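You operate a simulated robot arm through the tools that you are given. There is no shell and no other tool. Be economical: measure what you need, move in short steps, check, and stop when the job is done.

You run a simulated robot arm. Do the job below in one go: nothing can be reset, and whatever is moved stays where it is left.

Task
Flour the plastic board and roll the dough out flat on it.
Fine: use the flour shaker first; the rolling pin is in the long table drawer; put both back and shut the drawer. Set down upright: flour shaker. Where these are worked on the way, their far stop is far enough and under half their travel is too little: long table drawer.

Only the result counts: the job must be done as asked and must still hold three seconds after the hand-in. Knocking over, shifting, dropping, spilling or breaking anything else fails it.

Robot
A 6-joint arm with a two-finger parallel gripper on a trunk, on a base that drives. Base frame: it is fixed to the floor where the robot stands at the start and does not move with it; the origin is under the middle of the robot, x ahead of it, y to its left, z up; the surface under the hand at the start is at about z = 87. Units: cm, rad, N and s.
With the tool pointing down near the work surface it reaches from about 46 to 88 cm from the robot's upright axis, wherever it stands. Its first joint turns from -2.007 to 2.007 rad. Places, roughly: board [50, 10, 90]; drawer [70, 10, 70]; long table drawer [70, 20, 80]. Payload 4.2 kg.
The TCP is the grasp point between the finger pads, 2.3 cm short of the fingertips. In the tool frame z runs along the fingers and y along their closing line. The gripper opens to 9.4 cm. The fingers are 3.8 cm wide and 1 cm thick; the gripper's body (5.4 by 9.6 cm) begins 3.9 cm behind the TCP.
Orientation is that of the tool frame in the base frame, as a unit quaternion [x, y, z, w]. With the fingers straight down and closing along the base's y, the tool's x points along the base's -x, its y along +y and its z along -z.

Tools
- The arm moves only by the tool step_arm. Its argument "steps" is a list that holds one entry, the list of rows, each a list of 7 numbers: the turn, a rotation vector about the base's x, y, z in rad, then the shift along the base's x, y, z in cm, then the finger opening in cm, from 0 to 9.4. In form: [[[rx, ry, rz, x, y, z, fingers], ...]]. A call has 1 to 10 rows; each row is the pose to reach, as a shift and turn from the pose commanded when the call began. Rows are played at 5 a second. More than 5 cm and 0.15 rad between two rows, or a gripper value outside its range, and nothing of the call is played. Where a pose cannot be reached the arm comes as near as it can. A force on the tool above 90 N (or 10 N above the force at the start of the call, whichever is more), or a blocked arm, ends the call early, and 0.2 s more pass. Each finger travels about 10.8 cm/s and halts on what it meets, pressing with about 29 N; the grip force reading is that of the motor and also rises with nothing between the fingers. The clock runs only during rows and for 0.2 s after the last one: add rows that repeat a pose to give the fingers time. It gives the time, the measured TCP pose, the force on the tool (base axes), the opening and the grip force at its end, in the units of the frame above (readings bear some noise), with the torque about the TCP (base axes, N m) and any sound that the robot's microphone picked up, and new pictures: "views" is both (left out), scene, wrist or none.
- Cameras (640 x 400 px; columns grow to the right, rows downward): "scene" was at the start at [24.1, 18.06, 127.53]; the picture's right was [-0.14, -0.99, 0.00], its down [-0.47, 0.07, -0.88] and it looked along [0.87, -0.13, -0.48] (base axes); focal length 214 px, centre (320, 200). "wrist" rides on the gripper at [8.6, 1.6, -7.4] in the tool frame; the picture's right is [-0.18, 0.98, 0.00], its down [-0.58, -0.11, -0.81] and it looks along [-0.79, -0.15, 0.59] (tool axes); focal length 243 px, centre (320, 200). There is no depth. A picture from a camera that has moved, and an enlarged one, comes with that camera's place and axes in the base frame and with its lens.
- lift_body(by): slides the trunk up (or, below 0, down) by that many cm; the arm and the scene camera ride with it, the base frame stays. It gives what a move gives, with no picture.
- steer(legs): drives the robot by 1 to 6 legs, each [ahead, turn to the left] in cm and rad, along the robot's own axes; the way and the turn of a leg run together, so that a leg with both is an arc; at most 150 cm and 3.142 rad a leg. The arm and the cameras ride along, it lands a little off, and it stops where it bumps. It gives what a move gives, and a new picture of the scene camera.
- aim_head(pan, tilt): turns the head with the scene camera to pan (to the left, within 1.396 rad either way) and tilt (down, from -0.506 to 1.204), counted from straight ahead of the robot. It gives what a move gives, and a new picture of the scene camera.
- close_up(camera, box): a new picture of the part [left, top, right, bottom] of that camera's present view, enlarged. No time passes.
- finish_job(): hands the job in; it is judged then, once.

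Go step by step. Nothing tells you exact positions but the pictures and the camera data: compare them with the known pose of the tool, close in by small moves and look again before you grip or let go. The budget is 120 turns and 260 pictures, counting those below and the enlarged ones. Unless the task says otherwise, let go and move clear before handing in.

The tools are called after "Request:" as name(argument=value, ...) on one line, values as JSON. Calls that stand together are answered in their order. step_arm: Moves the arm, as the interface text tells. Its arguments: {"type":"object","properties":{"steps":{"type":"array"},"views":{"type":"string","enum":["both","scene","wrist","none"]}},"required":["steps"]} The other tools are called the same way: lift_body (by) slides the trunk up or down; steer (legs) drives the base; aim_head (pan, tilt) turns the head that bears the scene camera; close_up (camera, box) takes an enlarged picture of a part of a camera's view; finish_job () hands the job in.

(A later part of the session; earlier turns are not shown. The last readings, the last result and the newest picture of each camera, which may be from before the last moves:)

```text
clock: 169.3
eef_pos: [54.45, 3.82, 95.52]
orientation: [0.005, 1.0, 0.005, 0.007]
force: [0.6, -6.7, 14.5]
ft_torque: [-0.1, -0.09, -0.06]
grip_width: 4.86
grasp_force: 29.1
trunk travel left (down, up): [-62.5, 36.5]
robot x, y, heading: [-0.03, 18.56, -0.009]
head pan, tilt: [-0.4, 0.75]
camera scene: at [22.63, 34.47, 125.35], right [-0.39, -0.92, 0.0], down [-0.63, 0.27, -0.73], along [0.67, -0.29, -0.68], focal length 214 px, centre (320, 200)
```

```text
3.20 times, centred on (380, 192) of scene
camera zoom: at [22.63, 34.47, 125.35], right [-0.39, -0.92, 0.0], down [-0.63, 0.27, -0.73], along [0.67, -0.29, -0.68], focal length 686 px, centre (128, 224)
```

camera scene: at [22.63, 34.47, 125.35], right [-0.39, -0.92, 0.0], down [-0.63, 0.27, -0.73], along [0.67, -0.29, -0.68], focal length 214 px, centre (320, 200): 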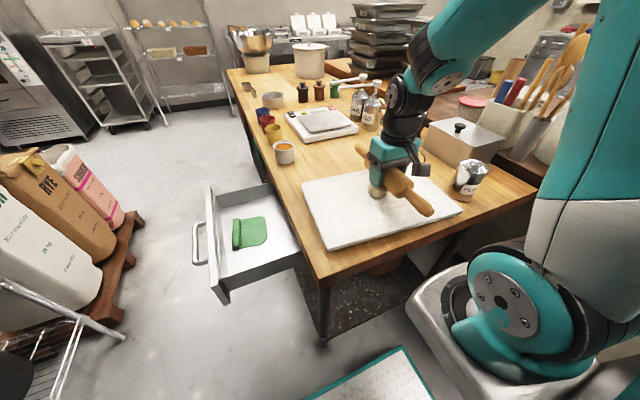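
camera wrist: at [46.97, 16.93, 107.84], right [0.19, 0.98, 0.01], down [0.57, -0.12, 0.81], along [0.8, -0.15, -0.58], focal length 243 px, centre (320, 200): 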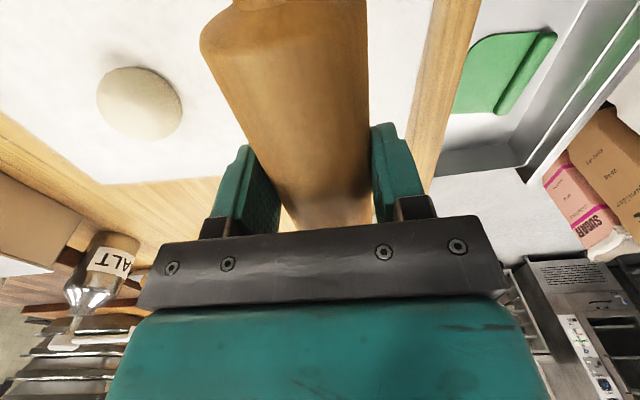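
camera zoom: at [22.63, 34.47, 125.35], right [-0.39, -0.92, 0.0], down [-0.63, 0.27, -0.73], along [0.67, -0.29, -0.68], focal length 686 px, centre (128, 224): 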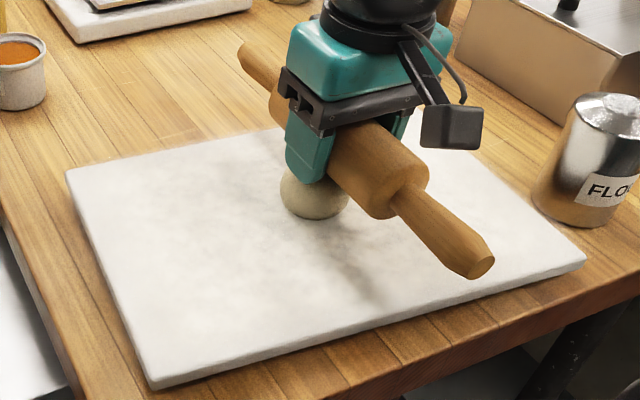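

The dough is slightly flatter and wider, but it rolls out from under the pin. I'll recentre at about (54, 5.3) and use very short strokes with firmer pressure.

Request:
step_arm(steps=[[[0, 0, 0, 0, 0, 2, 4], [0, 0, 0, 0, 1, 2.5, 4], [0, 0, 0, 0, 1.6, 2, 4], [0, 0, 0, 0, 1.6, 0.6, 4], [0, 0, 0, 0, 1.6, 0.2, 4], [0, 0, 0, 0, 1.6, 0, 4], [0, 0, 0, 0, 1.6, -0.2, 4], [0, 0, 0, 0, 1.6, -0.2, 4]]], views="none")

Request:
step_arm(steps=[[[0, 0, 0, 0, 0.8, -0.1, 4], [0, 0, 0, 0, 0, -0.15, 4], [0, 0, 0, 0, -0.8, -0.2, 4], [0, 0, 0, 0, 0, -0.25, 4], [0, 0, 0, 0, 0.8, -0.25, 4], [0, 0, 0, 0, 0, -0.3, 4], [0, 0, 0, 0, -0.8, -0.3, 4], [0, 0, 0, 0, 0, -0.35, 4], [0, 0, 0, 0, 0.8, -0.35, 4], [0, 0, 0, 0, 0, -0.4, 4]]], views="none")

Request:
close_up(camera="scene", box=[280, 130, 480, 255])

```text
clock: 171.1
eef_pos: [54.42, 5.46, 95.32]
orientation: [0.004, 1.0, 0.005, 0.009]
force: [0.9, 0.8, 21.8]
ft_torque: [-0.05, -0.03, -0.02]
grip_width: 4.83
grasp_force: 29.9
trunk travel left (down, up): [-62.5, 36.5]
robot x, y, heading: [-0.22, 18.22, -0.005]
head pan, tilt: [-0.4, 0.75]
```

```text
clock: 173.3
eef_pos: [54.39, 5.82, 94.82]
orientation: [0.003, 1.0, 0.006, 0.008]
force: [-2.0, 11.0, 20.7]
ft_torque: [0.17, 0.0, 0.02]
grip_width: 4.9
grasp_force: 28.5
trunk travel left (down, up): [-62.5, 36.5]
robot x, y, heading: [-0.41, 18.42, -0.004]
head pan, tilt: [-0.4, 0.75]
```

```text
3.20 times, centred on (380, 192) of scene
camera zoom: at [22.59, 34.59, 125.35], right [-0.39, -0.92, 0.0], down [-0.63, 0.27, -0.73], along [0.67, -0.29, -0.68], focal length 686 px, centre (128, 224)
```

zoom: 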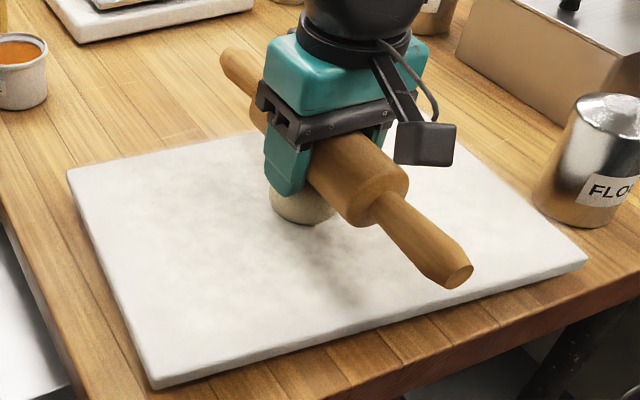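

Working: the contact height has dropped over a centimetre. I'll continue with slightly longer strokes, sinking slowly.

Request:
step_arm(steps=[[[0, 0, 0, 0, -1, -0.1, 4], [0, 0, 0, 0, 0, -0.2, 4], [0, 0, 0, 0, 1, -0.25, 4], [0, 0, 0, 0, 0, -0.3, 4], [0, 0, 0, 0, -1, -0.35, 4], [0, 0, 0, 0, 0, -0.4, 4], [0, 0, 0, 0, 1, -0.45, 4], [0, 0, 0, 0, 0, -0.5, 4], [0, 0, 0, 0, -1, -0.55, 4], [0, 0, 0, 0, 0, -0.6, 4]]], views="none")

Request:
step_arm(steps=[[[0, 0, 0, 0, 1, -0.05, 4], [0, 0, 0, 0, 0, -0.1, 4], [0, 0, 0, 0, -1, -0.15, 4], [0, 0, 0, 0, 0, -0.2, 4], [0, 0, 0, 0, 1, -0.25, 4], [0, 0, 0, 0, 0, -0.3, 4], [0, 0, 0, 0, -1, -0.35, 4], [0, 0, 0, 0, 0, -0.4, 4], [0, 0, 0, 0, 1, -0.45, 4], [0, 0, 0, 0, 0, -0.5, 4]]], views="none")

Request:
close_up(camera="scene", box=[280, 130, 480, 255])

```text
clock: 175.5
eef_pos: [54.28, 5.32, 94.22]
orientation: [0.007, 1.0, 0.005, 0.008]
force: [1.0, -12.1, 22.4]
ft_torque: [-0.34, 0.02, -0.01]
grip_width: 4.89
grasp_force: 13.5
trunk travel left (down, up): [-62.5, 36.5]
robot x, y, heading: [-0.13, 18.39, -0.006]
head pan, tilt: [-0.4, 0.75]
```

```text
clock: 177.7
eef_pos: [54.43, 5.95, 94.06]
orientation: [0.002, 1.0, 0.006, 0.013]
force: [-3.4, 7.8, 83.7]
ft_torque: [0.11, 0.55, 0.07]
grip_width: 4.94
grasp_force: 13.9
trunk travel left (down, up): [-62.5, 36.5]
robot x, y, heading: [0.0, 18.2, 0.0]
head pan, tilt: [-0.4, 0.75]
```

```text
3.20 times, centred on (380, 192) of scene
camera zoom: at [22.41, 34.63, 125.41], right [-0.39, -0.92, 0.0], down [-0.63, 0.27, -0.73], along [0.67, -0.29, -0.68], focal length 686 px, centre (128, 224)
```

zoom: 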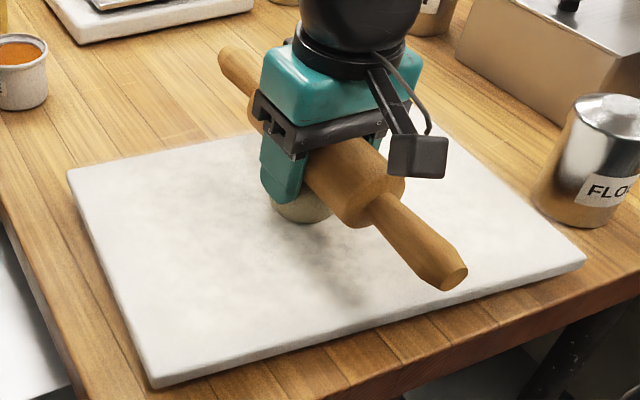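

The force jumped, so I lift and inspect the dough and how the pin sits in the grip.

Request:
step_arm(steps=[[[0, 0, 0, 0, 0, 2, 4], [0, 0, 0, 0, 3, 5, 4], [0, 0, 0, 0, 7, 7, 4], [0, 0, 0, 0, 11, 8, 4], [0, 0, 0, 0, 11, 8, 4]]])

Request:
close_up(camera="scene", box=[280, 120, 480, 245])

```text
clock: 178.9
eef_pos: [54.45, 16.63, 101.57]
orientation: [0.005, 1.0, 0.005, 0.006]
force: [0.6, -0.8, -5.7]
ft_torque: [0.0, 0.01, 0.03]
grip_width: 4.9
grasp_force: 29.0
trunk travel left (down, up): [-62.5, 36.5]
robot x, y, heading: [0.2, 18.38, 0.001]
head pan, tilt: [-0.4, 0.75]
camera scene: at [22.69, 34.49, 125.33], right [-0.39, -0.92, 0.0], down [-0.63, 0.27, -0.73], along [0.67, -0.29, -0.68], focal length 214 px, centre (320, 200)
camera wrist: at [45.86, 18.31, 109.02], right [0.19, 0.98, 0.01], down [0.57, -0.12, 0.81], along [0.8, -0.15, -0.58], focal length 243 px, centre (320, 200)
```

scene: 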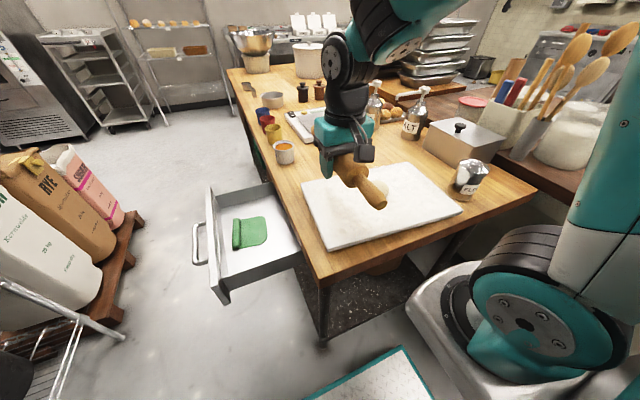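
wrist: 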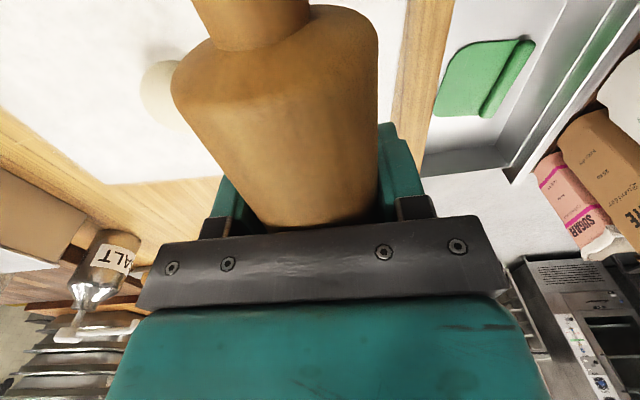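

```text
3.20 times, centred on (380, 182) of scene
camera zoom: at [22.69, 34.49, 125.33], right [-0.39, -0.92, 0.0], down [-0.63, 0.27, -0.73], along [0.67, -0.29, -0.68], focal length 686 px, centre (128, 256)
```

zoom: 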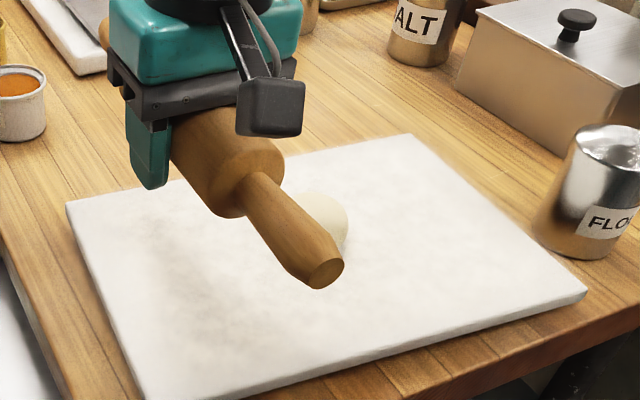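

The pin slipped up in the grip, so much of that drop wasn't the dough. I move further aside to check the dough's actual shape.

Request:
step_arm(steps=[[[0, 0, 0, 0, 4, 0, 4], [0, 0, 0, 0, 8, 0, 4], [0, 0, 0, 0, 8, 0, 4]]], views="wrist")

Request:
close_up(camera="scene", box=[340, 150, 460, 225])

Request:
close_up(camera="scene", box=[280, 120, 400, 215])

```text
clock: 179.7
eef_pos: [54.36, 24.61, 101.57]
orientation: [0.005, 1.0, 0.005, 0.007]
force: [-0.2, -0.6, -5.5]
ft_torque: [0.01, -0.03, -0.06]
grip_width: 4.92
grasp_force: 28.5
trunk travel left (down, up): [-62.5, 36.5]
robot x, y, heading: [-0.35, 18.71, -0.003]
head pan, tilt: [-0.4, 0.75]
camera wrist: at [45.82, 26.3, 108.95], right [0.19, 0.98, 0.01], down [0.57, -0.12, 0.81], along [0.8, -0.15, -0.58], focal length 243 px, centre (320, 200)
```

wrist: 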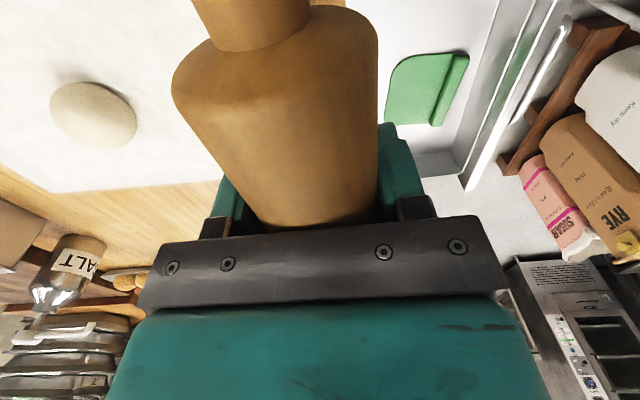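

```text
5.33 times, centred on (400, 188) of scene
camera zoom: at [22.68, 34.5, 125.33], right [-0.39, -0.92, 0.0], down [-0.63, 0.27, -0.73], along [0.67, -0.29, -0.68], focal length 1144 px, centre (-107, 267)
```

zoom: 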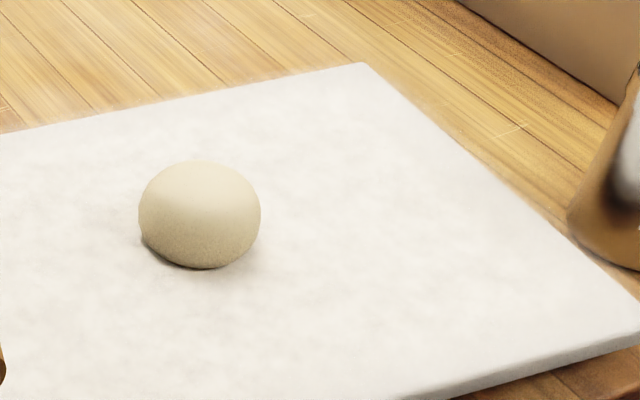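

```text
4.21 times, centred on (340, 168) of scene
camera zoom: at [22.68, 34.5, 125.33], right [-0.39, -0.92, 0.0], down [-0.63, 0.27, -0.73], along [0.67, -0.29, -0.68], focal length 903 px, centre (236, 337)
```

zoom: 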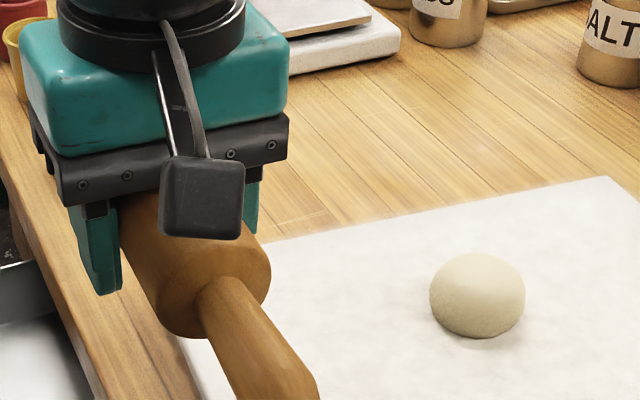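

The dough has changed little, and the pin has ridden up in the grip. I'll set the pin on the free part of the board, re-grip it lower on the pads, and roll with lighter, longer strokes.

Request:
step_arm(steps=[[[0, 0, 0, 0, -4, -2, 4], [0, 0, 0, 0, -8, -4, 4], [0, 0, 0, 0, -8.6, -6, 4], [0, 0, 0, 0, -8.6, -7.5, 4], [0, 0, 0, 0, -8.6, -8.3, 4], [0, 0, 0, 0, -8.6, -8.8, 4], [0, 0, 0, 0, -8.6, -9.2, 4], [0, 0, 0, 0, -8.6, -9.2, 4]]], views="none")

Request:
close_up(camera="scene", box=[280, 120, 440, 245])

```text
clock: 181.5
eef_pos: [54.39, 15.93, 92.6]
orientation: [0.005, 1.0, 0.005, 0.008]
force: [0.5, 0.7, -5.6]
ft_torque: [0.01, 0.0, -0.04]
grip_width: 4.88
grasp_force: 29.5
trunk travel left (down, up): [-62.5, 36.5]
robot x, y, heading: [0.4, 18.48, -0.003]
head pan, tilt: [-0.4, 0.75]
```

```text
3.20 times, centred on (360, 182) of scene
camera zoom: at [22.69, 34.5, 125.33], right [-0.39, -0.92, 0.0], down [-0.63, 0.27, -0.73], along [0.67, -0.29, -0.68], focal length 686 px, centre (192, 256)
```

zoom: 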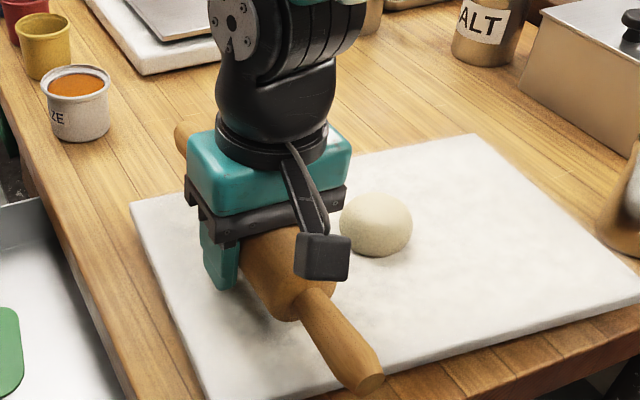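

I ease further down until something bears.

Request:
step_arm(steps=[[[0, 0, 0, 0, 0, -0.3, 4], [0, 0, 0, 0, 0, -0.6, 4], [0, 0, 0, 0, 0, -0.8, 4], [0, 0, 0, 0, 0, -0.8, 4]]], views="none")

```text
clock: 182.5
eef_pos: [54.42, 15.98, 92.18]
orientation: [0.005, 1.0, 0.006, 0.01]
force: [-5.5, -5.8, 72.8]
ft_torque: [-2.32, 1.56, 0.44]
grip_width: 4.88
grasp_force: 28.9
trunk travel left (down, up): [-62.5, 36.5]
robot x, y, heading: [0.42, 18.95, -0.007]
head pan, tilt: [-0.4, 0.75]
```

The pin bears on the board. I release slightly, rise 1 cm, and re-grip nearer the fingertips.

Request:
step_arm(steps=[[[0, 0, 0, 0, 0, 0.5, 4], [0, 0, 0, 0, 0, 0.5, 5.5], [0, 0, 0, 0, 0, 0.5, 5.6], [0, 0, 0, 0, 0, 1.1, 5.6], [0, 0, 0, 0, 0, 1.4, 5.6], [0, 0, 0, 0, 0, 1.4, 4], [0, 0, 0, 0, 0, 1.4, 4], [0, 0, 0, 0, 0, 1.4, 4]]])

Request:
close_up(camera="scene", box=[280, 120, 440, 245])

```text
clock: 184.3
eef_pos: [54.4, 15.93, 93.14]
orientation: [0.005, 1.0, 0.004, 0.006]
force: [-0.8, 0.6, -0.1]
ft_torque: [-0.01, 0.03, -0.01]
grip_width: 4.89
grasp_force: 29.1
trunk travel left (down, up): [-62.5, 36.5]
robot x, y, heading: [-0.08, 18.54, -0.009]
head pan, tilt: [-0.4, 0.75]
camera scene: at [22.69, 34.5, 125.33], right [-0.39, -0.92, 0.0], down [-0.63, 0.27, -0.73], along [0.67, -0.29, -0.68], focal length 214 px, centre (320, 200)
camera wrist: at [45.81, 17.57, 100.48], right [0.19, 0.98, 0.01], down [0.57, -0.12, 0.81], along [0.8, -0.15, -0.58], focal length 243 px, centre (320, 200)
```

scene: 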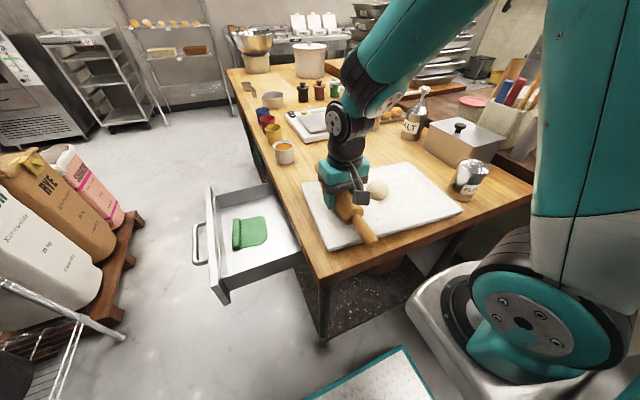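
wrist: 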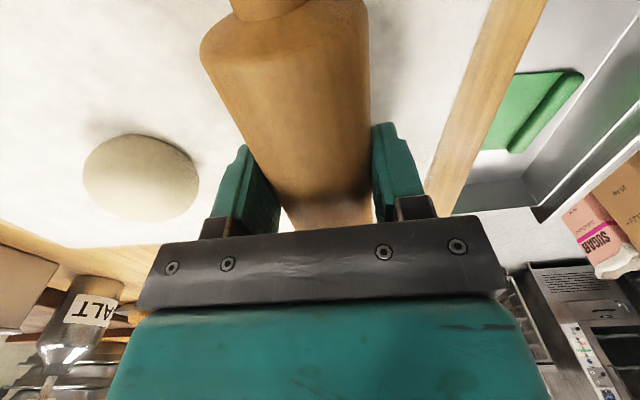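

```text
3.20 times, centred on (360, 182) of scene
camera zoom: at [22.69, 34.5, 125.33], right [-0.39, -0.92, 0.0], down [-0.63, 0.27, -0.73], along [0.67, -0.29, -0.68], focal length 686 px, centre (192, 256)
```

zoom: 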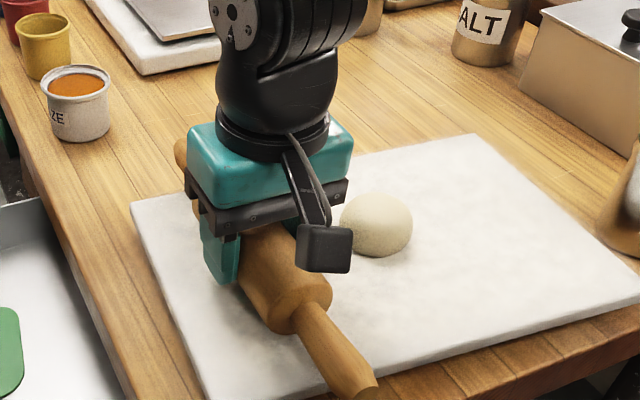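

The pin is now square in the grip at board level (TCP 93.1). I go over the dough centre and find contact gently.

Request:
step_arm(steps=[[[0, 0, 0, 0, 0, 4, 4], [0, 0, 0, 0, -2, 8, 4], [0, 0, 0, -0.2, -6, 8, 4], [0, 0, 0, -0.3, -10, 7, 4], [0, 0, 0, -0.3, -10.5, 5.5, 4], [0, 0, 0, -0.3, -10.5, 4.8, 4], [0, 0, 0, -0.3, -10.5, 4.5, 4], [0, 0, 0, -0.3, -10.5, 4.5, 4]]], views="none")

Request:
close_up(camera="scene", box=[320, 120, 480, 245])

```text
clock: 186.1
eef_pos: [54.12, 5.42, 97.66]
orientation: [0.005, 1.0, 0.005, 0.006]
force: [-0.8, -0.5, -5.3]
ft_torque: [-0.04, 0.03, -0.03]
grip_width: 4.89
grasp_force: 29.1
trunk travel left (down, up): [-62.5, 36.5]
robot x, y, heading: [-0.55, 18.23, -0.001]
head pan, tilt: [-0.4, 0.75]
```

```text
3.20 times, centred on (400, 182) of scene
camera zoom: at [22.68, 34.49, 125.33], right [-0.39, -0.92, 0.0], down [-0.63, 0.27, -0.73], along [0.67, -0.29, -0.68], focal length 686 px, centre (64, 256)
```

zoom: 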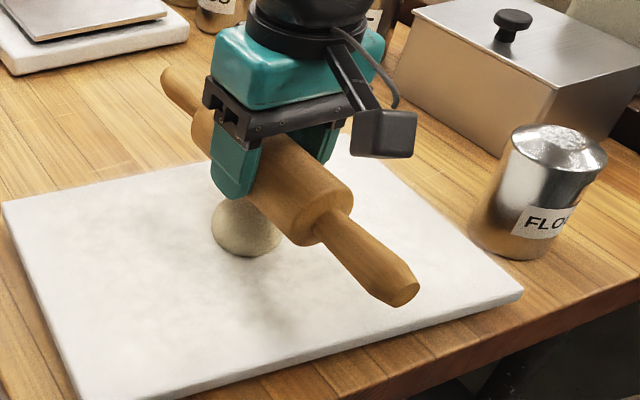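

Request:
step_arm(steps=[[[0, 0, 0, 0, 0, -0.2, 4], [0, 0, 0, 0, 0, -0.4, 4], [0, 0, 0, 0, 0, -0.5, 4], [0, 0, 0, 0, 0, -0.5, 4]]], views="none")

Request:
step_arm(steps=[[[0, 0, 0, 0, 0, -0.2, 4], [0, 0, 0, 0, 0, -0.3, 4], [0, 0, 0, 0, 0, -0.3, 4]]], views="none")

```text
clock: 187.1
eef_pos: [54.21, 5.42, 97.14]
orientation: [0.005, 1.0, 0.005, 0.007]
force: [-0.3, 0.2, -4.4]
ft_torque: [-0.01, 0.04, 0.01]
grip_width: 4.9
grasp_force: 29.2
trunk travel left (down, up): [-62.5, 36.5]
robot x, y, heading: [-0.03, 18.75, -0.005]
head pan, tilt: [-0.4, 0.75]
```

```text
clock: 187.9
eef_pos: [54.11, 5.43, 96.86]
orientation: [0.005, 1.0, 0.004, 0.007]
force: [-0.8, 0.5, -6.1]
ft_torque: [-0.04, 0.03, -0.02]
grip_width: 4.87
grasp_force: 29.1
trunk travel left (down, up): [-62.5, 36.5]
robot x, y, heading: [-0.64, 18.59, 0.002]
head pan, tilt: [-0.4, 0.75]
```

Request:
step_arm(steps=[[[0, 0, 0, 0, 0, -0.2, 4], [0, 0, 0, 0, 0, -0.3, 4], [0, 0, 0, 0, 0, -0.3, 4]]], views="none")

Request:
step_arm(steps=[[[0, 0, 0, 0, 0, -0.2, 4], [0, 0, 0, 0, 0, -0.3, 4], [0, 0, 0, 0, 0, -0.3, 4]]], views="none")

Request:
close_up(camera="scene", box=[320, 140, 440, 235])

```text
clock: 188.7
eef_pos: [54.25, 5.43, 96.64]
orientation: [0.005, 1.0, 0.006, 0.007]
force: [0.0, -0.2, -2.9]
ft_torque: [-0.02, 0.04, -0.02]
grip_width: 4.9
grasp_force: 29.4
trunk travel left (down, up): [-62.5, 36.5]
robot x, y, heading: [-0.38, 18.36, -0.006]
head pan, tilt: [-0.4, 0.75]
```

```text
clock: 189.5
eef_pos: [54.07, 5.45, 96.35]
orientation: [0.005, 1.0, 0.005, 0.007]
force: [3.0, 0.9, 8.8]
ft_torque: [-0.03, -0.02, -0.01]
grip_width: 4.9
grasp_force: 28.9
trunk travel left (down, up): [-62.5, 36.5]
robot x, y, heading: [-0.11, 18.31, -0.004]
head pan, tilt: [-0.4, 0.75]
```

```text
4.21 times, centred on (380, 188) of scene
camera zoom: at [22.65, 34.51, 125.32], right [-0.39, -0.92, 0.0], down [-0.63, 0.27, -0.73], along [0.67, -0.29, -0.68], focal length 903 px, centre (67, 253)
```

zoom: 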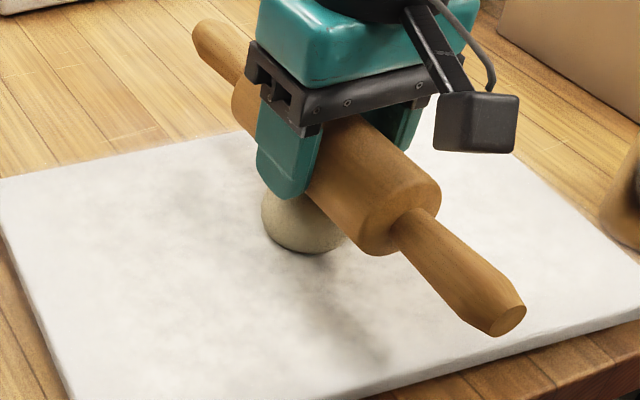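

Contact at TCP ≈ 96.5, so the dough is about 3.4 cm high now. I roll short strokes with mild pressure and check whether the reaction at the same height falls off.

Request:
step_arm(steps=[[[0, 0, 0, 0, 1, -0.1, 4], [0, 0, 0, 0, 2, -0.1, 4], [0, 0, 0, 0, 1, -0.1, 4], [0, 0, 0, 0, 0, -0.1, 4], [0, 0, 0, 0, -1, -0.1, 4], [0, 0, 0, 0, -2, -0.1, 4], [0, 0, 0, 0, -1, -0.1, 4], [0, 0, 0, 0, 0, -0.1, 4], [0, 0, 0, 0, 0, -0.1, 4]]], views="none")

Request:
step_arm(steps=[[[0, 0, 0, 0, 1, -0.1, 4], [0, 0, 0, 0, 2, -0.1, 4], [0, 0, 0, 0, 1, -0.1, 4], [0, 0, 0, 0, 0, -0.1, 4], [0, 0, 0, 0, -1, -0.2, 4], [0, 0, 0, 0, -2, -0.2, 4], [0, 0, 0, 0, -1, -0.2, 4], [0, 0, 0, 0, 0, -0.2, 4], [0, 0, 0, 0, 0, -0.2, 4]]], views="none")

Request:
close_up(camera="scene", box=[320, 140, 440, 235])

```text
clock: 191.5
eef_pos: [54.22, 5.35, 96.18]
orientation: [0.006, 1.0, 0.006, 0.008]
force: [0.2, -6.0, 13.6]
ft_torque: [-0.16, 0.0, -0.01]
grip_width: 4.89
grasp_force: 29.2
trunk travel left (down, up): [-62.5, 36.5]
robot x, y, heading: [0.11, 18.66, -0.003]
head pan, tilt: [-0.4, 0.75]
```

```text
clock: 193.5
eef_pos: [54.1, 5.38, 95.98]
orientation: [0.006, 1.0, 0.005, 0.006]
force: [-0.3, -4.6, 4.8]
ft_torque: [-0.13, -0.04, -0.03]
grip_width: 4.91
grasp_force: 29.1
trunk travel left (down, up): [-62.5, 36.5]
robot x, y, heading: [-0.13, 18.51, -0.007]
head pan, tilt: [-0.4, 0.75]
```

```text
4.21 times, centred on (380, 188) of scene
camera zoom: at [22.66, 34.48, 125.33], right [-0.39, -0.92, 0.0], down [-0.63, 0.27, -0.73], along [0.67, -0.29, -0.68], focal length 903 px, centre (67, 253)
```

zoom: 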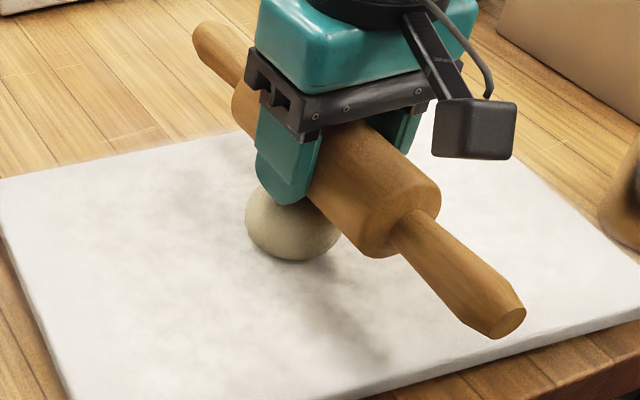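

The dough crept out from under the pin again to about (53.2, 7.2). I'll lift off sideways and take an exact reference picture of it.

Request:
step_arm(steps=[[[0, 0, 0, 0, -1, 2, 4], [0, 0, 0, 0, -5, 3.5, 4], [0, 0, 0, 0, -9.5, 3.5, 4], [0, 0, 0, 0, -9.5, 3.5, 4]]], views="none")

Request:
close_up(camera="scene", box=[340, 160, 420, 220])

```text
clock: 194.5
eef_pos: [54.14, -4.18, 99.54]
orientation: [0.005, 1.0, 0.005, 0.006]
force: [-0.3, -0.2, -5.8]
ft_torque: [0.04, 0.0, -0.02]
grip_width: 4.88
grasp_force: 28.7
trunk travel left (down, up): [-62.5, 36.5]
robot x, y, heading: [-0.19, 18.5, -0.003]
head pan, tilt: [-0.4, 0.75]
```

```text
6.67 times, centred on (380, 190) of scene
camera zoom: at [22.68, 34.5, 125.33], right [-0.39, -0.92, 0.0], down [-0.63, 0.27, -0.73], along [0.67, -0.29, -0.68], focal length 1430 px, centre (-80, 267)
```

zoom: 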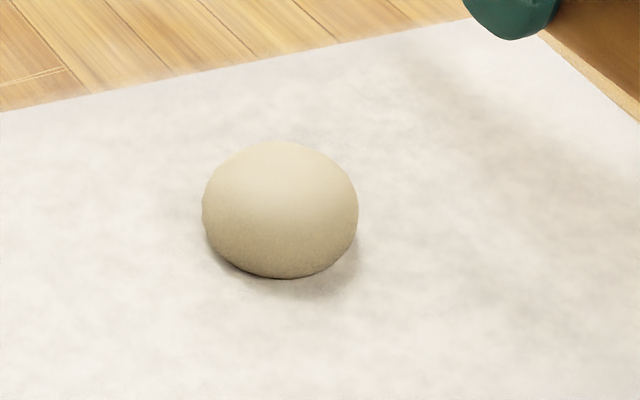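

Reference taken: 157×138 px, centre about (54.1, 6.4). I recentre and do a longer series of short (±1 cm) strokes at mild pressure.

Request:
step_arm(steps=[[[0, 0, 0, 0, 4, 0, 4], [0, 0, 0, 0, 8, 0, 4], [0, 0, 0, 0, 10.5, 0, 4], [0, 0, 0, 0, 10.5, -2, 4], [0, 0, 0, 0, 10.5, -3, 4], [0, 0, 0, 0, 10.5, -3.3, 4], [0, 0, 0, 0, 10.5, -3.3, 4]]], views="none")

Request:
step_arm(steps=[[[0, 0, 0, 0, 0.5, -0.05, 4], [0, 0, 0, 0, 1, -0.05, 4], [0, 0, 0, 0, 0, -0.05, 4], [0, 0, 0, 0, -1, -0.05, 4], [0, 0, 0, 0, 0, -0.1, 4], [0, 0, 0, 0, 1, -0.1, 4], [0, 0, 0, 0, 0, -0.1, 4], [0, 0, 0, 0, -1, -0.1, 4], [0, 0, 0, 0, 0, -0.1, 4], [0, 0, 0, 0, 0, -0.1, 4]]], views="none")

Request:
step_arm(steps=[[[0, 0, 0, 0, 1, -0.05, 4], [0, 0, 0, 0, 0, -0.05, 4], [0, 0, 0, 0, -1, -0.05, 4], [0, 0, 0, 0, 0, -0.1, 4], [0, 0, 0, 0, 1, -0.1, 4], [0, 0, 0, 0, 0, -0.1, 4], [0, 0, 0, 0, -1, -0.1, 4], [0, 0, 0, 0, 0, -0.15, 4], [0, 0, 0, 0, 1, -0.15, 4], [0, 0, 0, 0, 0, -0.15, 4]]], views="none")

Request:
close_up(camera="scene", box=[320, 140, 440, 235])

```text
clock: 196.1
eef_pos: [54.2, 6.58, 96.29]
orientation: [0.006, 1.0, 0.005, 0.008]
force: [0.2, 0.3, -5.5]
ft_torque: [-0.02, 0.0, -0.03]
grip_width: 4.89
grasp_force: 29.5
trunk travel left (down, up): [-62.5, 36.5]
robot x, y, heading: [-0.36, 18.05, -0.005]
head pan, tilt: [-0.4, 0.75]
```

```text
clock: 198.3
eef_pos: [54.18, 6.42, 96.09]
orientation: [0.004, 1.0, 0.005, 0.008]
force: [0.1, 0.4, -4.3]
ft_torque: [0.0, 0.03, -0.01]
grip_width: 4.87
grasp_force: 29.2
trunk travel left (down, up): [-62.5, 36.5]
robot x, y, heading: [0.23, 18.62, -0.004]
head pan, tilt: [-0.4, 0.75]
```

```text
clock: 200.5
eef_pos: [54.17, 6.49, 95.87]
orientation: [0.004, 1.0, 0.005, 0.007]
force: [0.2, 3.1, 3.5]
ft_torque: [0.13, -0.01, 0.01]
grip_width: 4.91
grasp_force: 28.5
trunk travel left (down, up): [-62.5, 36.5]
robot x, y, heading: [-0.25, 18.39, -0.007]
head pan, tilt: [-0.4, 0.75]
```

```text
4.21 times, centred on (380, 188) of scene
camera zoom: at [22.66, 34.52, 125.33], right [-0.39, -0.92, 0.0], down [-0.63, 0.27, -0.73], along [0.67, -0.29, -0.68], focal length 903 px, centre (67, 253)
```

zoom: 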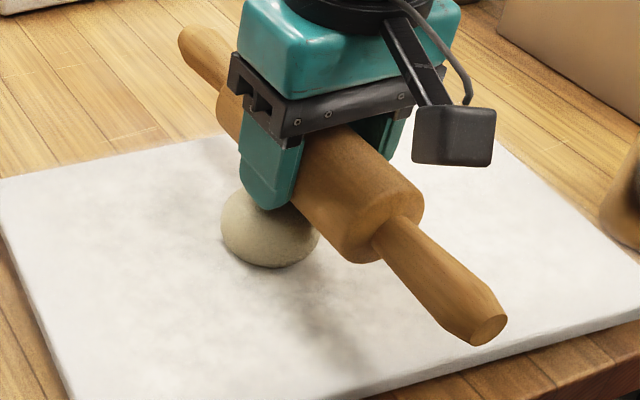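

The dough crept to about (54.4, 8.2), but contact now comes lower, so it may be flattening. I recentre there and roll with a firmer press.

Request:
step_arm(steps=[[[0, 0, 0, 0, 0, 1.5, 4], [0, 0, 0, 0.2, 1.8, 2, 4], [0, 0, 0, 0.2, 1.8, 1, 4], [0, 0, 0, 0.2, 1.8, 0.5, 4], [0, 0, 0, 0.2, 1.8, 0.2, 4], [0, 0, 0, 0.2, 1.8, 0, 4], [0, 0, 0, 0.2, 1.8, 0, 4]]], views="none")

Request:
close_up(camera="scene", box=[320, 140, 440, 235])

```text
clock: 202.1
eef_pos: [54.28, 8.27, 95.68]
orientation: [0.005, 1.0, 0.006, 0.007]
force: [0.3, -0.3, -5.0]
ft_torque: [0.02, 0.05, 0.0]
grip_width: 4.92
grasp_force: 29.2
trunk travel left (down, up): [-62.5, 36.5]
robot x, y, heading: [-0.45, 18.48, -0.008]
head pan, tilt: [-0.4, 0.75]
```

```text
4.21 times, centred on (380, 188) of scene
camera zoom: at [22.68, 34.5, 125.33], right [-0.39, -0.92, 0.0], down [-0.63, 0.27, -0.73], along [0.67, -0.29, -0.68], focal length 903 px, centre (67, 253)
```

zoom: 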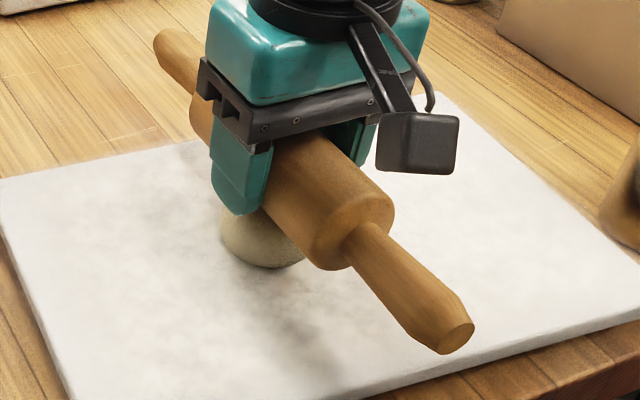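

No contact even at 95.7 directly above it, so the dough really is getting lower (< 2.5 cm). I go on pressing and rolling.

Request:
step_arm(steps=[[[0, 0, 0, 0, 0, -0.3, 4], [0, 0, 0, 0, 0, -0.5, 4], [0, 0, 0, 0, 1, -0.6, 4], [0, 0, 0, 0, 0, -0.7, 4], [0, 0, 0, 0, -1, -0.8, 4], [0, 0, 0, 0, 0, -0.9, 4], [0, 0, 0, 0, 1, -0.9, 4], [0, 0, 0, 0, 0, -1.0, 4], [0, 0, 0, 0, -1, -1.0, 4], [0, 0, 0, 0, 0, -1.0, 4]]], views="none")

Request:
close_up(camera="scene", box=[320, 140, 440, 235])

```text
clock: 204.3
eef_pos: [54.34, 7.93, 94.87]
orientation: [0.007, 1.0, 0.004, 0.007]
force: [0.6, -9.0, 17.4]
ft_torque: [-0.23, -0.02, -0.01]
grip_width: 4.88
grasp_force: 29.2
trunk travel left (down, up): [-62.5, 36.5]
robot x, y, heading: [-0.04, 18.58, -0.008]
head pan, tilt: [-0.4, 0.75]
```

```text
4.21 times, centred on (380, 188) of scene
camera zoom: at [22.64, 34.44, 125.35], right [-0.39, -0.92, 0.0], down [-0.63, 0.27, -0.73], along [0.67, -0.29, -0.68], focal length 903 px, centre (67, 253)
```

zoom: 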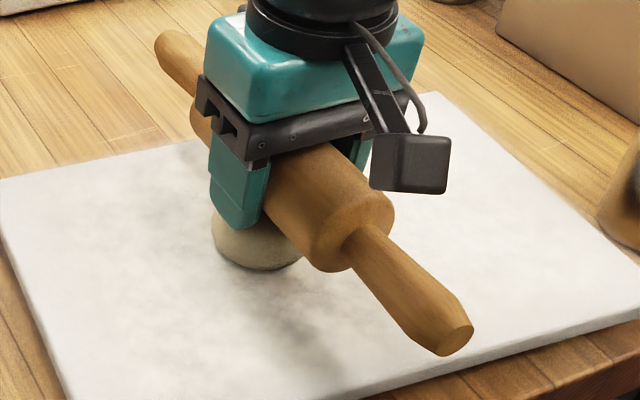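

The pin slips in the grip at about 20 N. Better: re-grip it pressed against the palm, beside the board's near edge where the fingertips can go lower. First I set it down on the board with its near end overhanging.

Request:
step_arm(steps=[[[0, 0, 0, 0, 0, 3, 4], [0, 0, 0, -2, 3, 5, 4], [0, 0, 0, -5, 6, 5, 4], [0, 0, 0, -8, 7, 4, 4], [0, 0, 0, -9.9, 7, 2, 4], [0, 0, 0, -9.9, 7, 0, 4], [0, 0, 0, -9.9, 7, -1.2, 4], [0, 0, 0, -9.9, 7, -2.2, 4], [0, 0, 0, -9.9, 7, -2.6, 4], [0, 0, 0, -9.9, 7, -2.6, 4]]])

Request:
close_up(camera="scene", box=[300, 140, 460, 265])

```text
clock: 206.5
eef_pos: [46.85, 15.92, 93.27]
orientation: [0.006, 1.0, 0.005, 0.007]
force: [0.8, 0.4, -5.1]
ft_torque: [0.01, 0.03, 0.0]
grip_width: 4.87
grasp_force: 29.4
out of reach, approached as far as the arm can: row 5, 6, 7, 8, 9, 10
trunk travel left (down, up): [-62.5, 36.5]
robot x, y, heading: [-0.25, 18.4, -0.007]
head pan, tilt: [-0.4, 0.75]
camera scene: at [22.68, 34.5, 125.33], right [-0.39, -0.92, 0.0], down [-0.63, 0.27, -0.73], along [0.67, -0.29, -0.68], focal length 214 px, centre (320, 200)
camera wrist: at [38.27, 17.56, 100.63], right [0.19, 0.98, 0.01], down [0.57, -0.12, 0.81], along [0.8, -0.15, -0.58], focal length 243 px, centre (320, 200)
```

scene: 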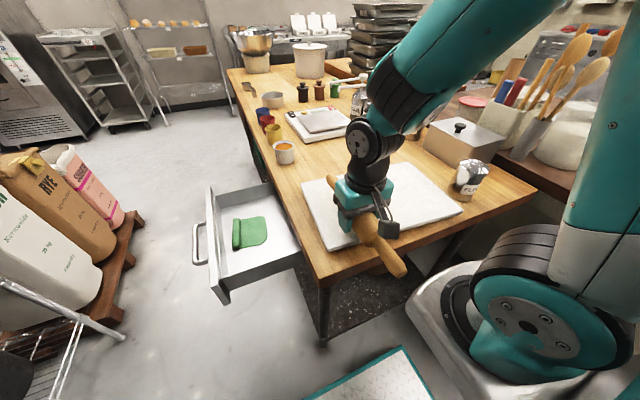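
wrist: 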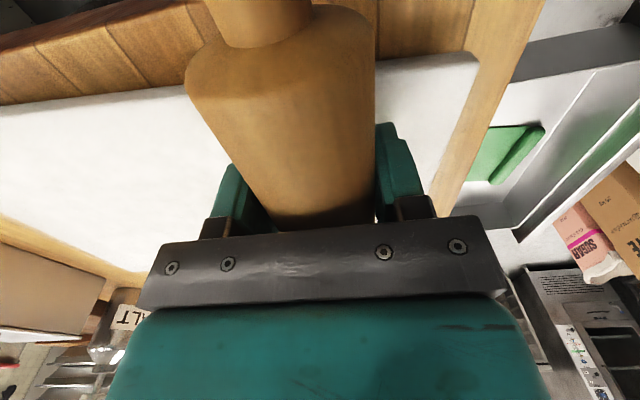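

```text
3.20 times, centred on (380, 202) of scene
camera zoom: at [22.68, 34.5, 125.33], right [-0.39, -0.92, 0.0], down [-0.63, 0.27, -0.73], along [0.67, -0.29, -0.68], focal length 686 px, centre (128, 192)
```

zoom: 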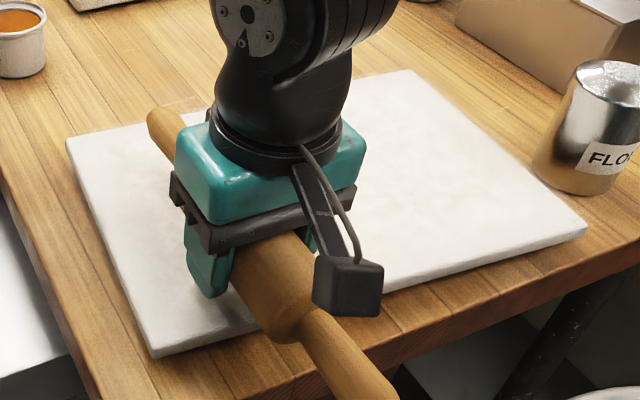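

I hit the inner reach limit here. I lift, back the base 10 cm, and continue.

Request:
step_arm(steps=[[[0, 0, 0, 1, 0, 3, 4], [0, 0, 0, 2, 0, 6, 4], [0, 0, 0, 3, 0, 8, 4], [0, 0, 0, 3, 0, 8, 4]]], views="none")

Request:
steer(legs=[[-11, 0]])

Request:
step_arm(steps=[[[0, 0, 0, 2, 0, 0, 4], [0, 0, 0, 5.5, 0, -3, 4], [0, 0, 0, 5.5, 0, -6, 4], [0, 0, 0, 5.5, 0, -7.5, 4], [0, 0, 0, 5.5, 0, -8.5, 4], [0, 0, 0, 5.5, 0, -8.5, 4]]])

Request:
close_up(camera="scene", box=[320, 100, 480, 225])

```text
clock: 207.5
eef_pos: [49.84, 15.76, 101.36]
orientation: [0.005, 1.0, 0.005, 0.007]
force: [-0.2, 0.4, -5.2]
ft_torque: [0.01, 0.01, -0.01]
grip_width: 4.88
grasp_force: 28.6
trunk travel left (down, up): [-62.5, 36.5]
robot x, y, heading: [-0.41, 18.22, -0.005]
head pan, tilt: [-0.4, 0.75]
```

```text
clock: 208.7
eef_pos: [38.59, 15.9, 101.4]
orientation: [0.005, 1.0, 0.006, 0.007]
force: [-0.7, -0.1, -4.5]
ft_torque: [0.01, -0.02, 0.01]
grip_width: 4.88
grasp_force: 29.0
trunk travel left (down, up): [-62.5, 36.5]
robot x, y, heading: [-11.25, 18.57, -0.007]
head pan, tilt: [-0.4, 0.75]
camera scene: at [11.55, 34.61, 125.33], right [-0.39, -0.92, 0.0], down [-0.63, 0.27, -0.73], along [0.67, -0.29, -0.68], focal length 214 px, centre (320, 200)
```

scene: 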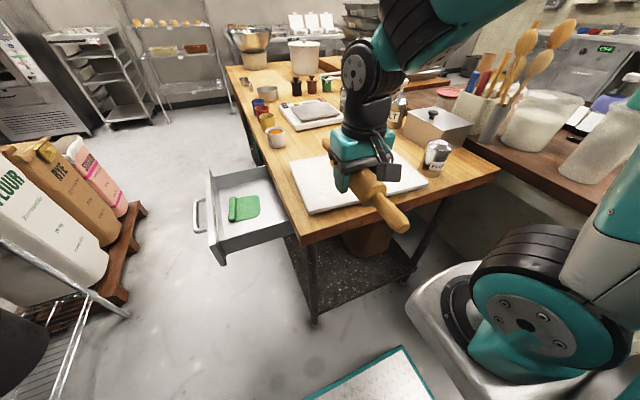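

```text
clock: 210.1
eef_pos: [44.11, 15.91, 92.85]
orientation: [0.005, 1.0, 0.005, 0.007]
force: [-0.3, 0.7, -5.0]
ft_torque: [0.01, 0.01, 0.02]
grip_width: 4.91
grasp_force: 29.5
trunk travel left (down, up): [-62.5, 36.5]
robot x, y, heading: [-11.36, 18.46, -0.002]
head pan, tilt: [-0.4, 0.75]
camera scene: at [11.56, 34.61, 125.33], right [-0.39, -0.92, 0.0], down [-0.63, 0.27, -0.73], along [0.67, -0.29, -0.68], focal length 214 px, centre (320, 200)
camera wrist: at [35.59, 17.66, 100.12], right [0.19, 0.98, 0.01], down [0.57, -0.12, 0.81], along [0.8, -0.15, -0.58], focal length 243 px, centre (320, 200)
```

scene: 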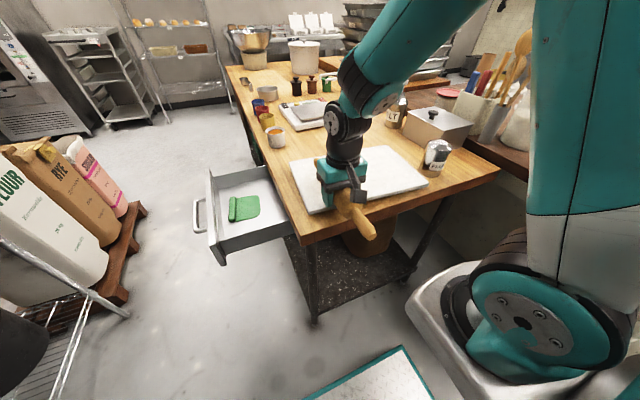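
wrist: 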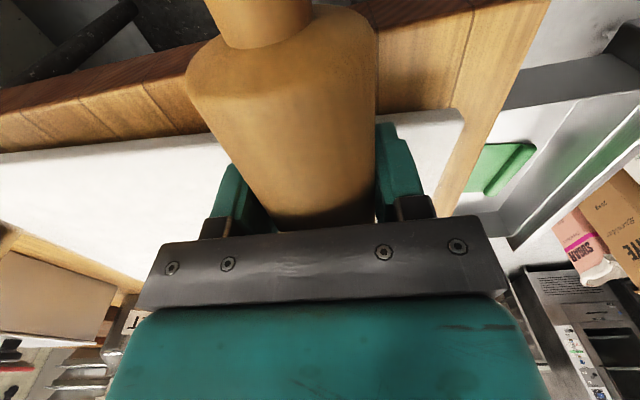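

```text
3.20 times, centred on (400, 162) of scene
camera zoom: at [11.56, 34.61, 125.33], right [-0.39, -0.92, 0.0], down [-0.63, 0.27, -0.73], along [0.67, -0.29, -0.68], focal length 686 px, centre (64, 320)
```

zoom: 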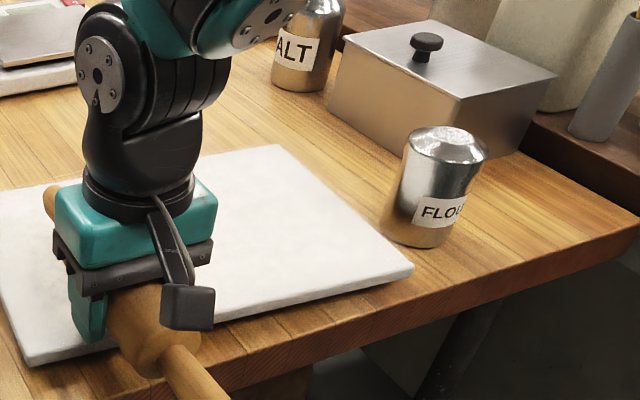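

I shift a little further in so the pin will balance on the board, and lower to bear.

Request:
step_arm(steps=[[[0, 0, 0, 1.7, 0, 0, 4], [0, 0, 0, 1.7, 0, -0.4, 4], [0, 0, 0, 1.7, 0, -0.8, 4], [0, 0, 0, 1.7, 0, -1.1, 4], [0, 0, 0, 1.7, 0, -1.1, 4]]], views="none")

```text
clock: 211.3
eef_pos: [45.78, 16.04, 92.08]
orientation: [0.006, 1.0, 0.006, 0.011]
force: [-9.1, 0.8, 69.6]
ft_torque: [-2.12, 0.94, -0.2]
grip_width: 4.88
grasp_force: 28.9
trunk travel left (down, up): [-62.5, 36.5]
robot x, y, heading: [-11.13, 18.49, -0.001]
head pan, tilt: [-0.4, 0.75]
```

A fingertip is touching the board, so the pin is above it. I release, slide the open hand back along the pin to x ≈ 42 (off the board), lower until the palm is on the pin, and grip.

Request:
step_arm(steps=[[[0, 0, 0, 0, 0, 0.6, 4], [0, 0, 0, 0, 0, 0.7, 5.6], [0, 0, 0, 0, 0, 0.7, 5.8], [0, 0, 0, -1, 0, 0.7, 5.8], [0, 0, 0, -2.5, 0, 0.7, 5.8], [0, 0, 0, -3.8, 0, 0.7, 5.8], [0, 0, 0, -3.8, 0, 0, 5.8], [0, 0, 0, -3.8, 0, -0.5, 5.8], [0, 0, 0, -3.8, 0, -0.5, 5.8]]])

Request:
close_up(camera="scene", box=[280, 120, 440, 245])

```text
clock: 213.3
eef_pos: [42.09, 16.0, 91.22]
orientation: [0.005, 1.0, 0.005, 0.008]
force: [-3.7, 0.2, 16.4]
ft_torque: [-0.64, -0.24, 0.0]
grip_width: 5.79
grasp_force: 0.1
trunk travel left (down, up): [-62.5, 36.5]
robot x, y, heading: [-10.92, 18.69, -0.009]
head pan, tilt: [-0.4, 0.75]
camera scene: at [11.49, 34.62, 125.32], right [-0.39, -0.92, 0.0], down [-0.63, 0.27, -0.73], along [0.67, -0.29, -0.68], focal length 214 px, centre (320, 200)
camera wrist: at [33.45, 17.64, 98.58], right [0.19, 0.98, 0.01], down [0.57, -0.12, 0.81], along [0.8, -0.15, -0.58], focal length 243 px, centre (320, 200)
```

scene: 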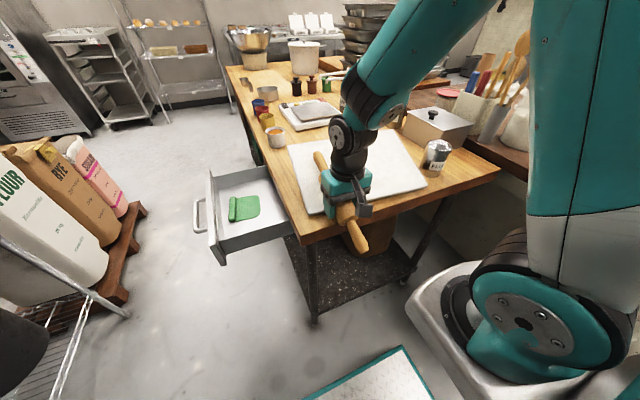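
wrist: 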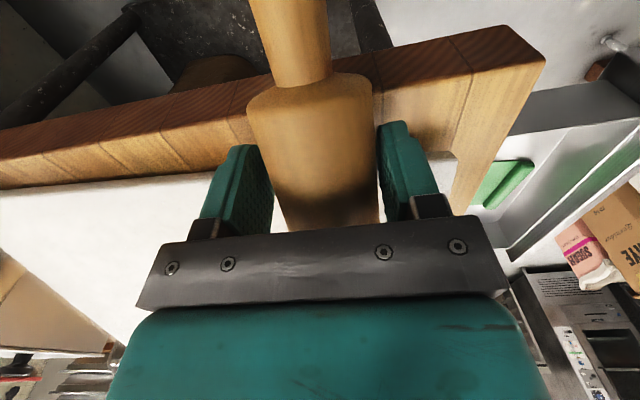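

```text
3.20 times, centred on (360, 182) of scene
camera zoom: at [11.49, 34.62, 125.32], right [-0.39, -0.92, 0.0], down [-0.63, 0.27, -0.73], along [0.67, -0.29, -0.68], focal length 686 px, centre (192, 256)
```

zoom: 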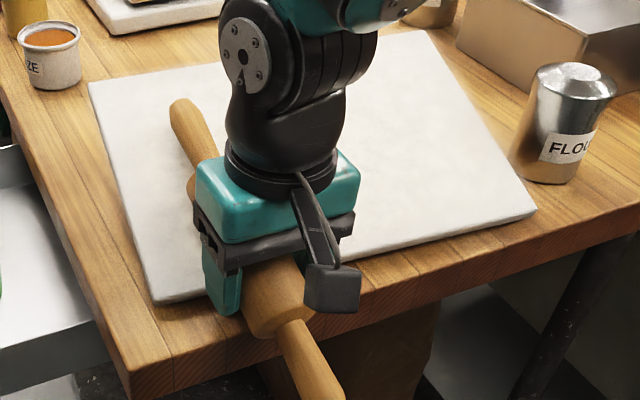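

A fingertip still catches the board's edge. I shift another 1.3 cm outward and lower again, then close.

Request:
step_arm(steps=[[[0, 0, 0, 0, 0, 0.6, 5.8], [0, 0, 0, -1.4, 0, 0.6, 5.8], [0, 0, 0, -1.4, 0, 0, 5.8], [0, 0, 0, -1.4, 0, -0.3, 5.8], [0, 0, 0, -1.4, 0, -0.5, 5.8], [0, 0, 0, -1.4, 0, -0.5, 5], [0, 0, 0, -1.4, 0, -0.5, 4], [0, 0, 0, -1.4, 0, -0.5, 4], [0, 0, 0, -1.4, 0, -0.5, 4]]], views="wrist")

```text
clock: 215.3
eef_pos: [40.69, 16.04, 90.68]
orientation: [0.005, 1.0, 0.005, 0.007]
force: [-0.9, 2.9, 9.2]
ft_torque: [-0.05, -0.21, 0.11]
grip_width: 4.88
grasp_force: 29.1
trunk travel left (down, up): [-62.5, 36.5]
robot x, y, heading: [-11.28, 18.44, -0.002]
head pan, tilt: [-0.4, 0.75]
camera wrist: at [32.08, 17.64, 98.06], right [0.19, 0.98, 0.01], down [0.57, -0.12, 0.81], along [0.8, -0.15, -0.58], focal length 243 px, centre (320, 200)
```

wrist: 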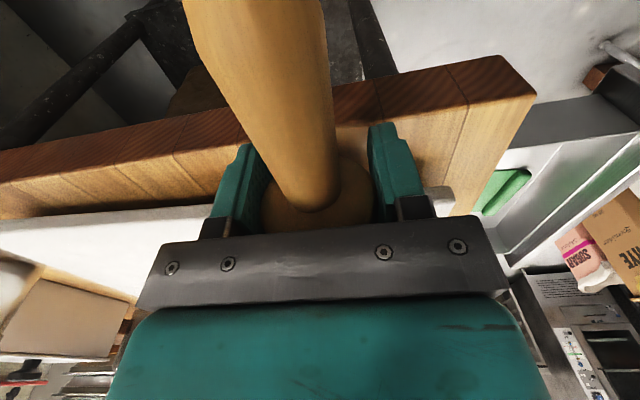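

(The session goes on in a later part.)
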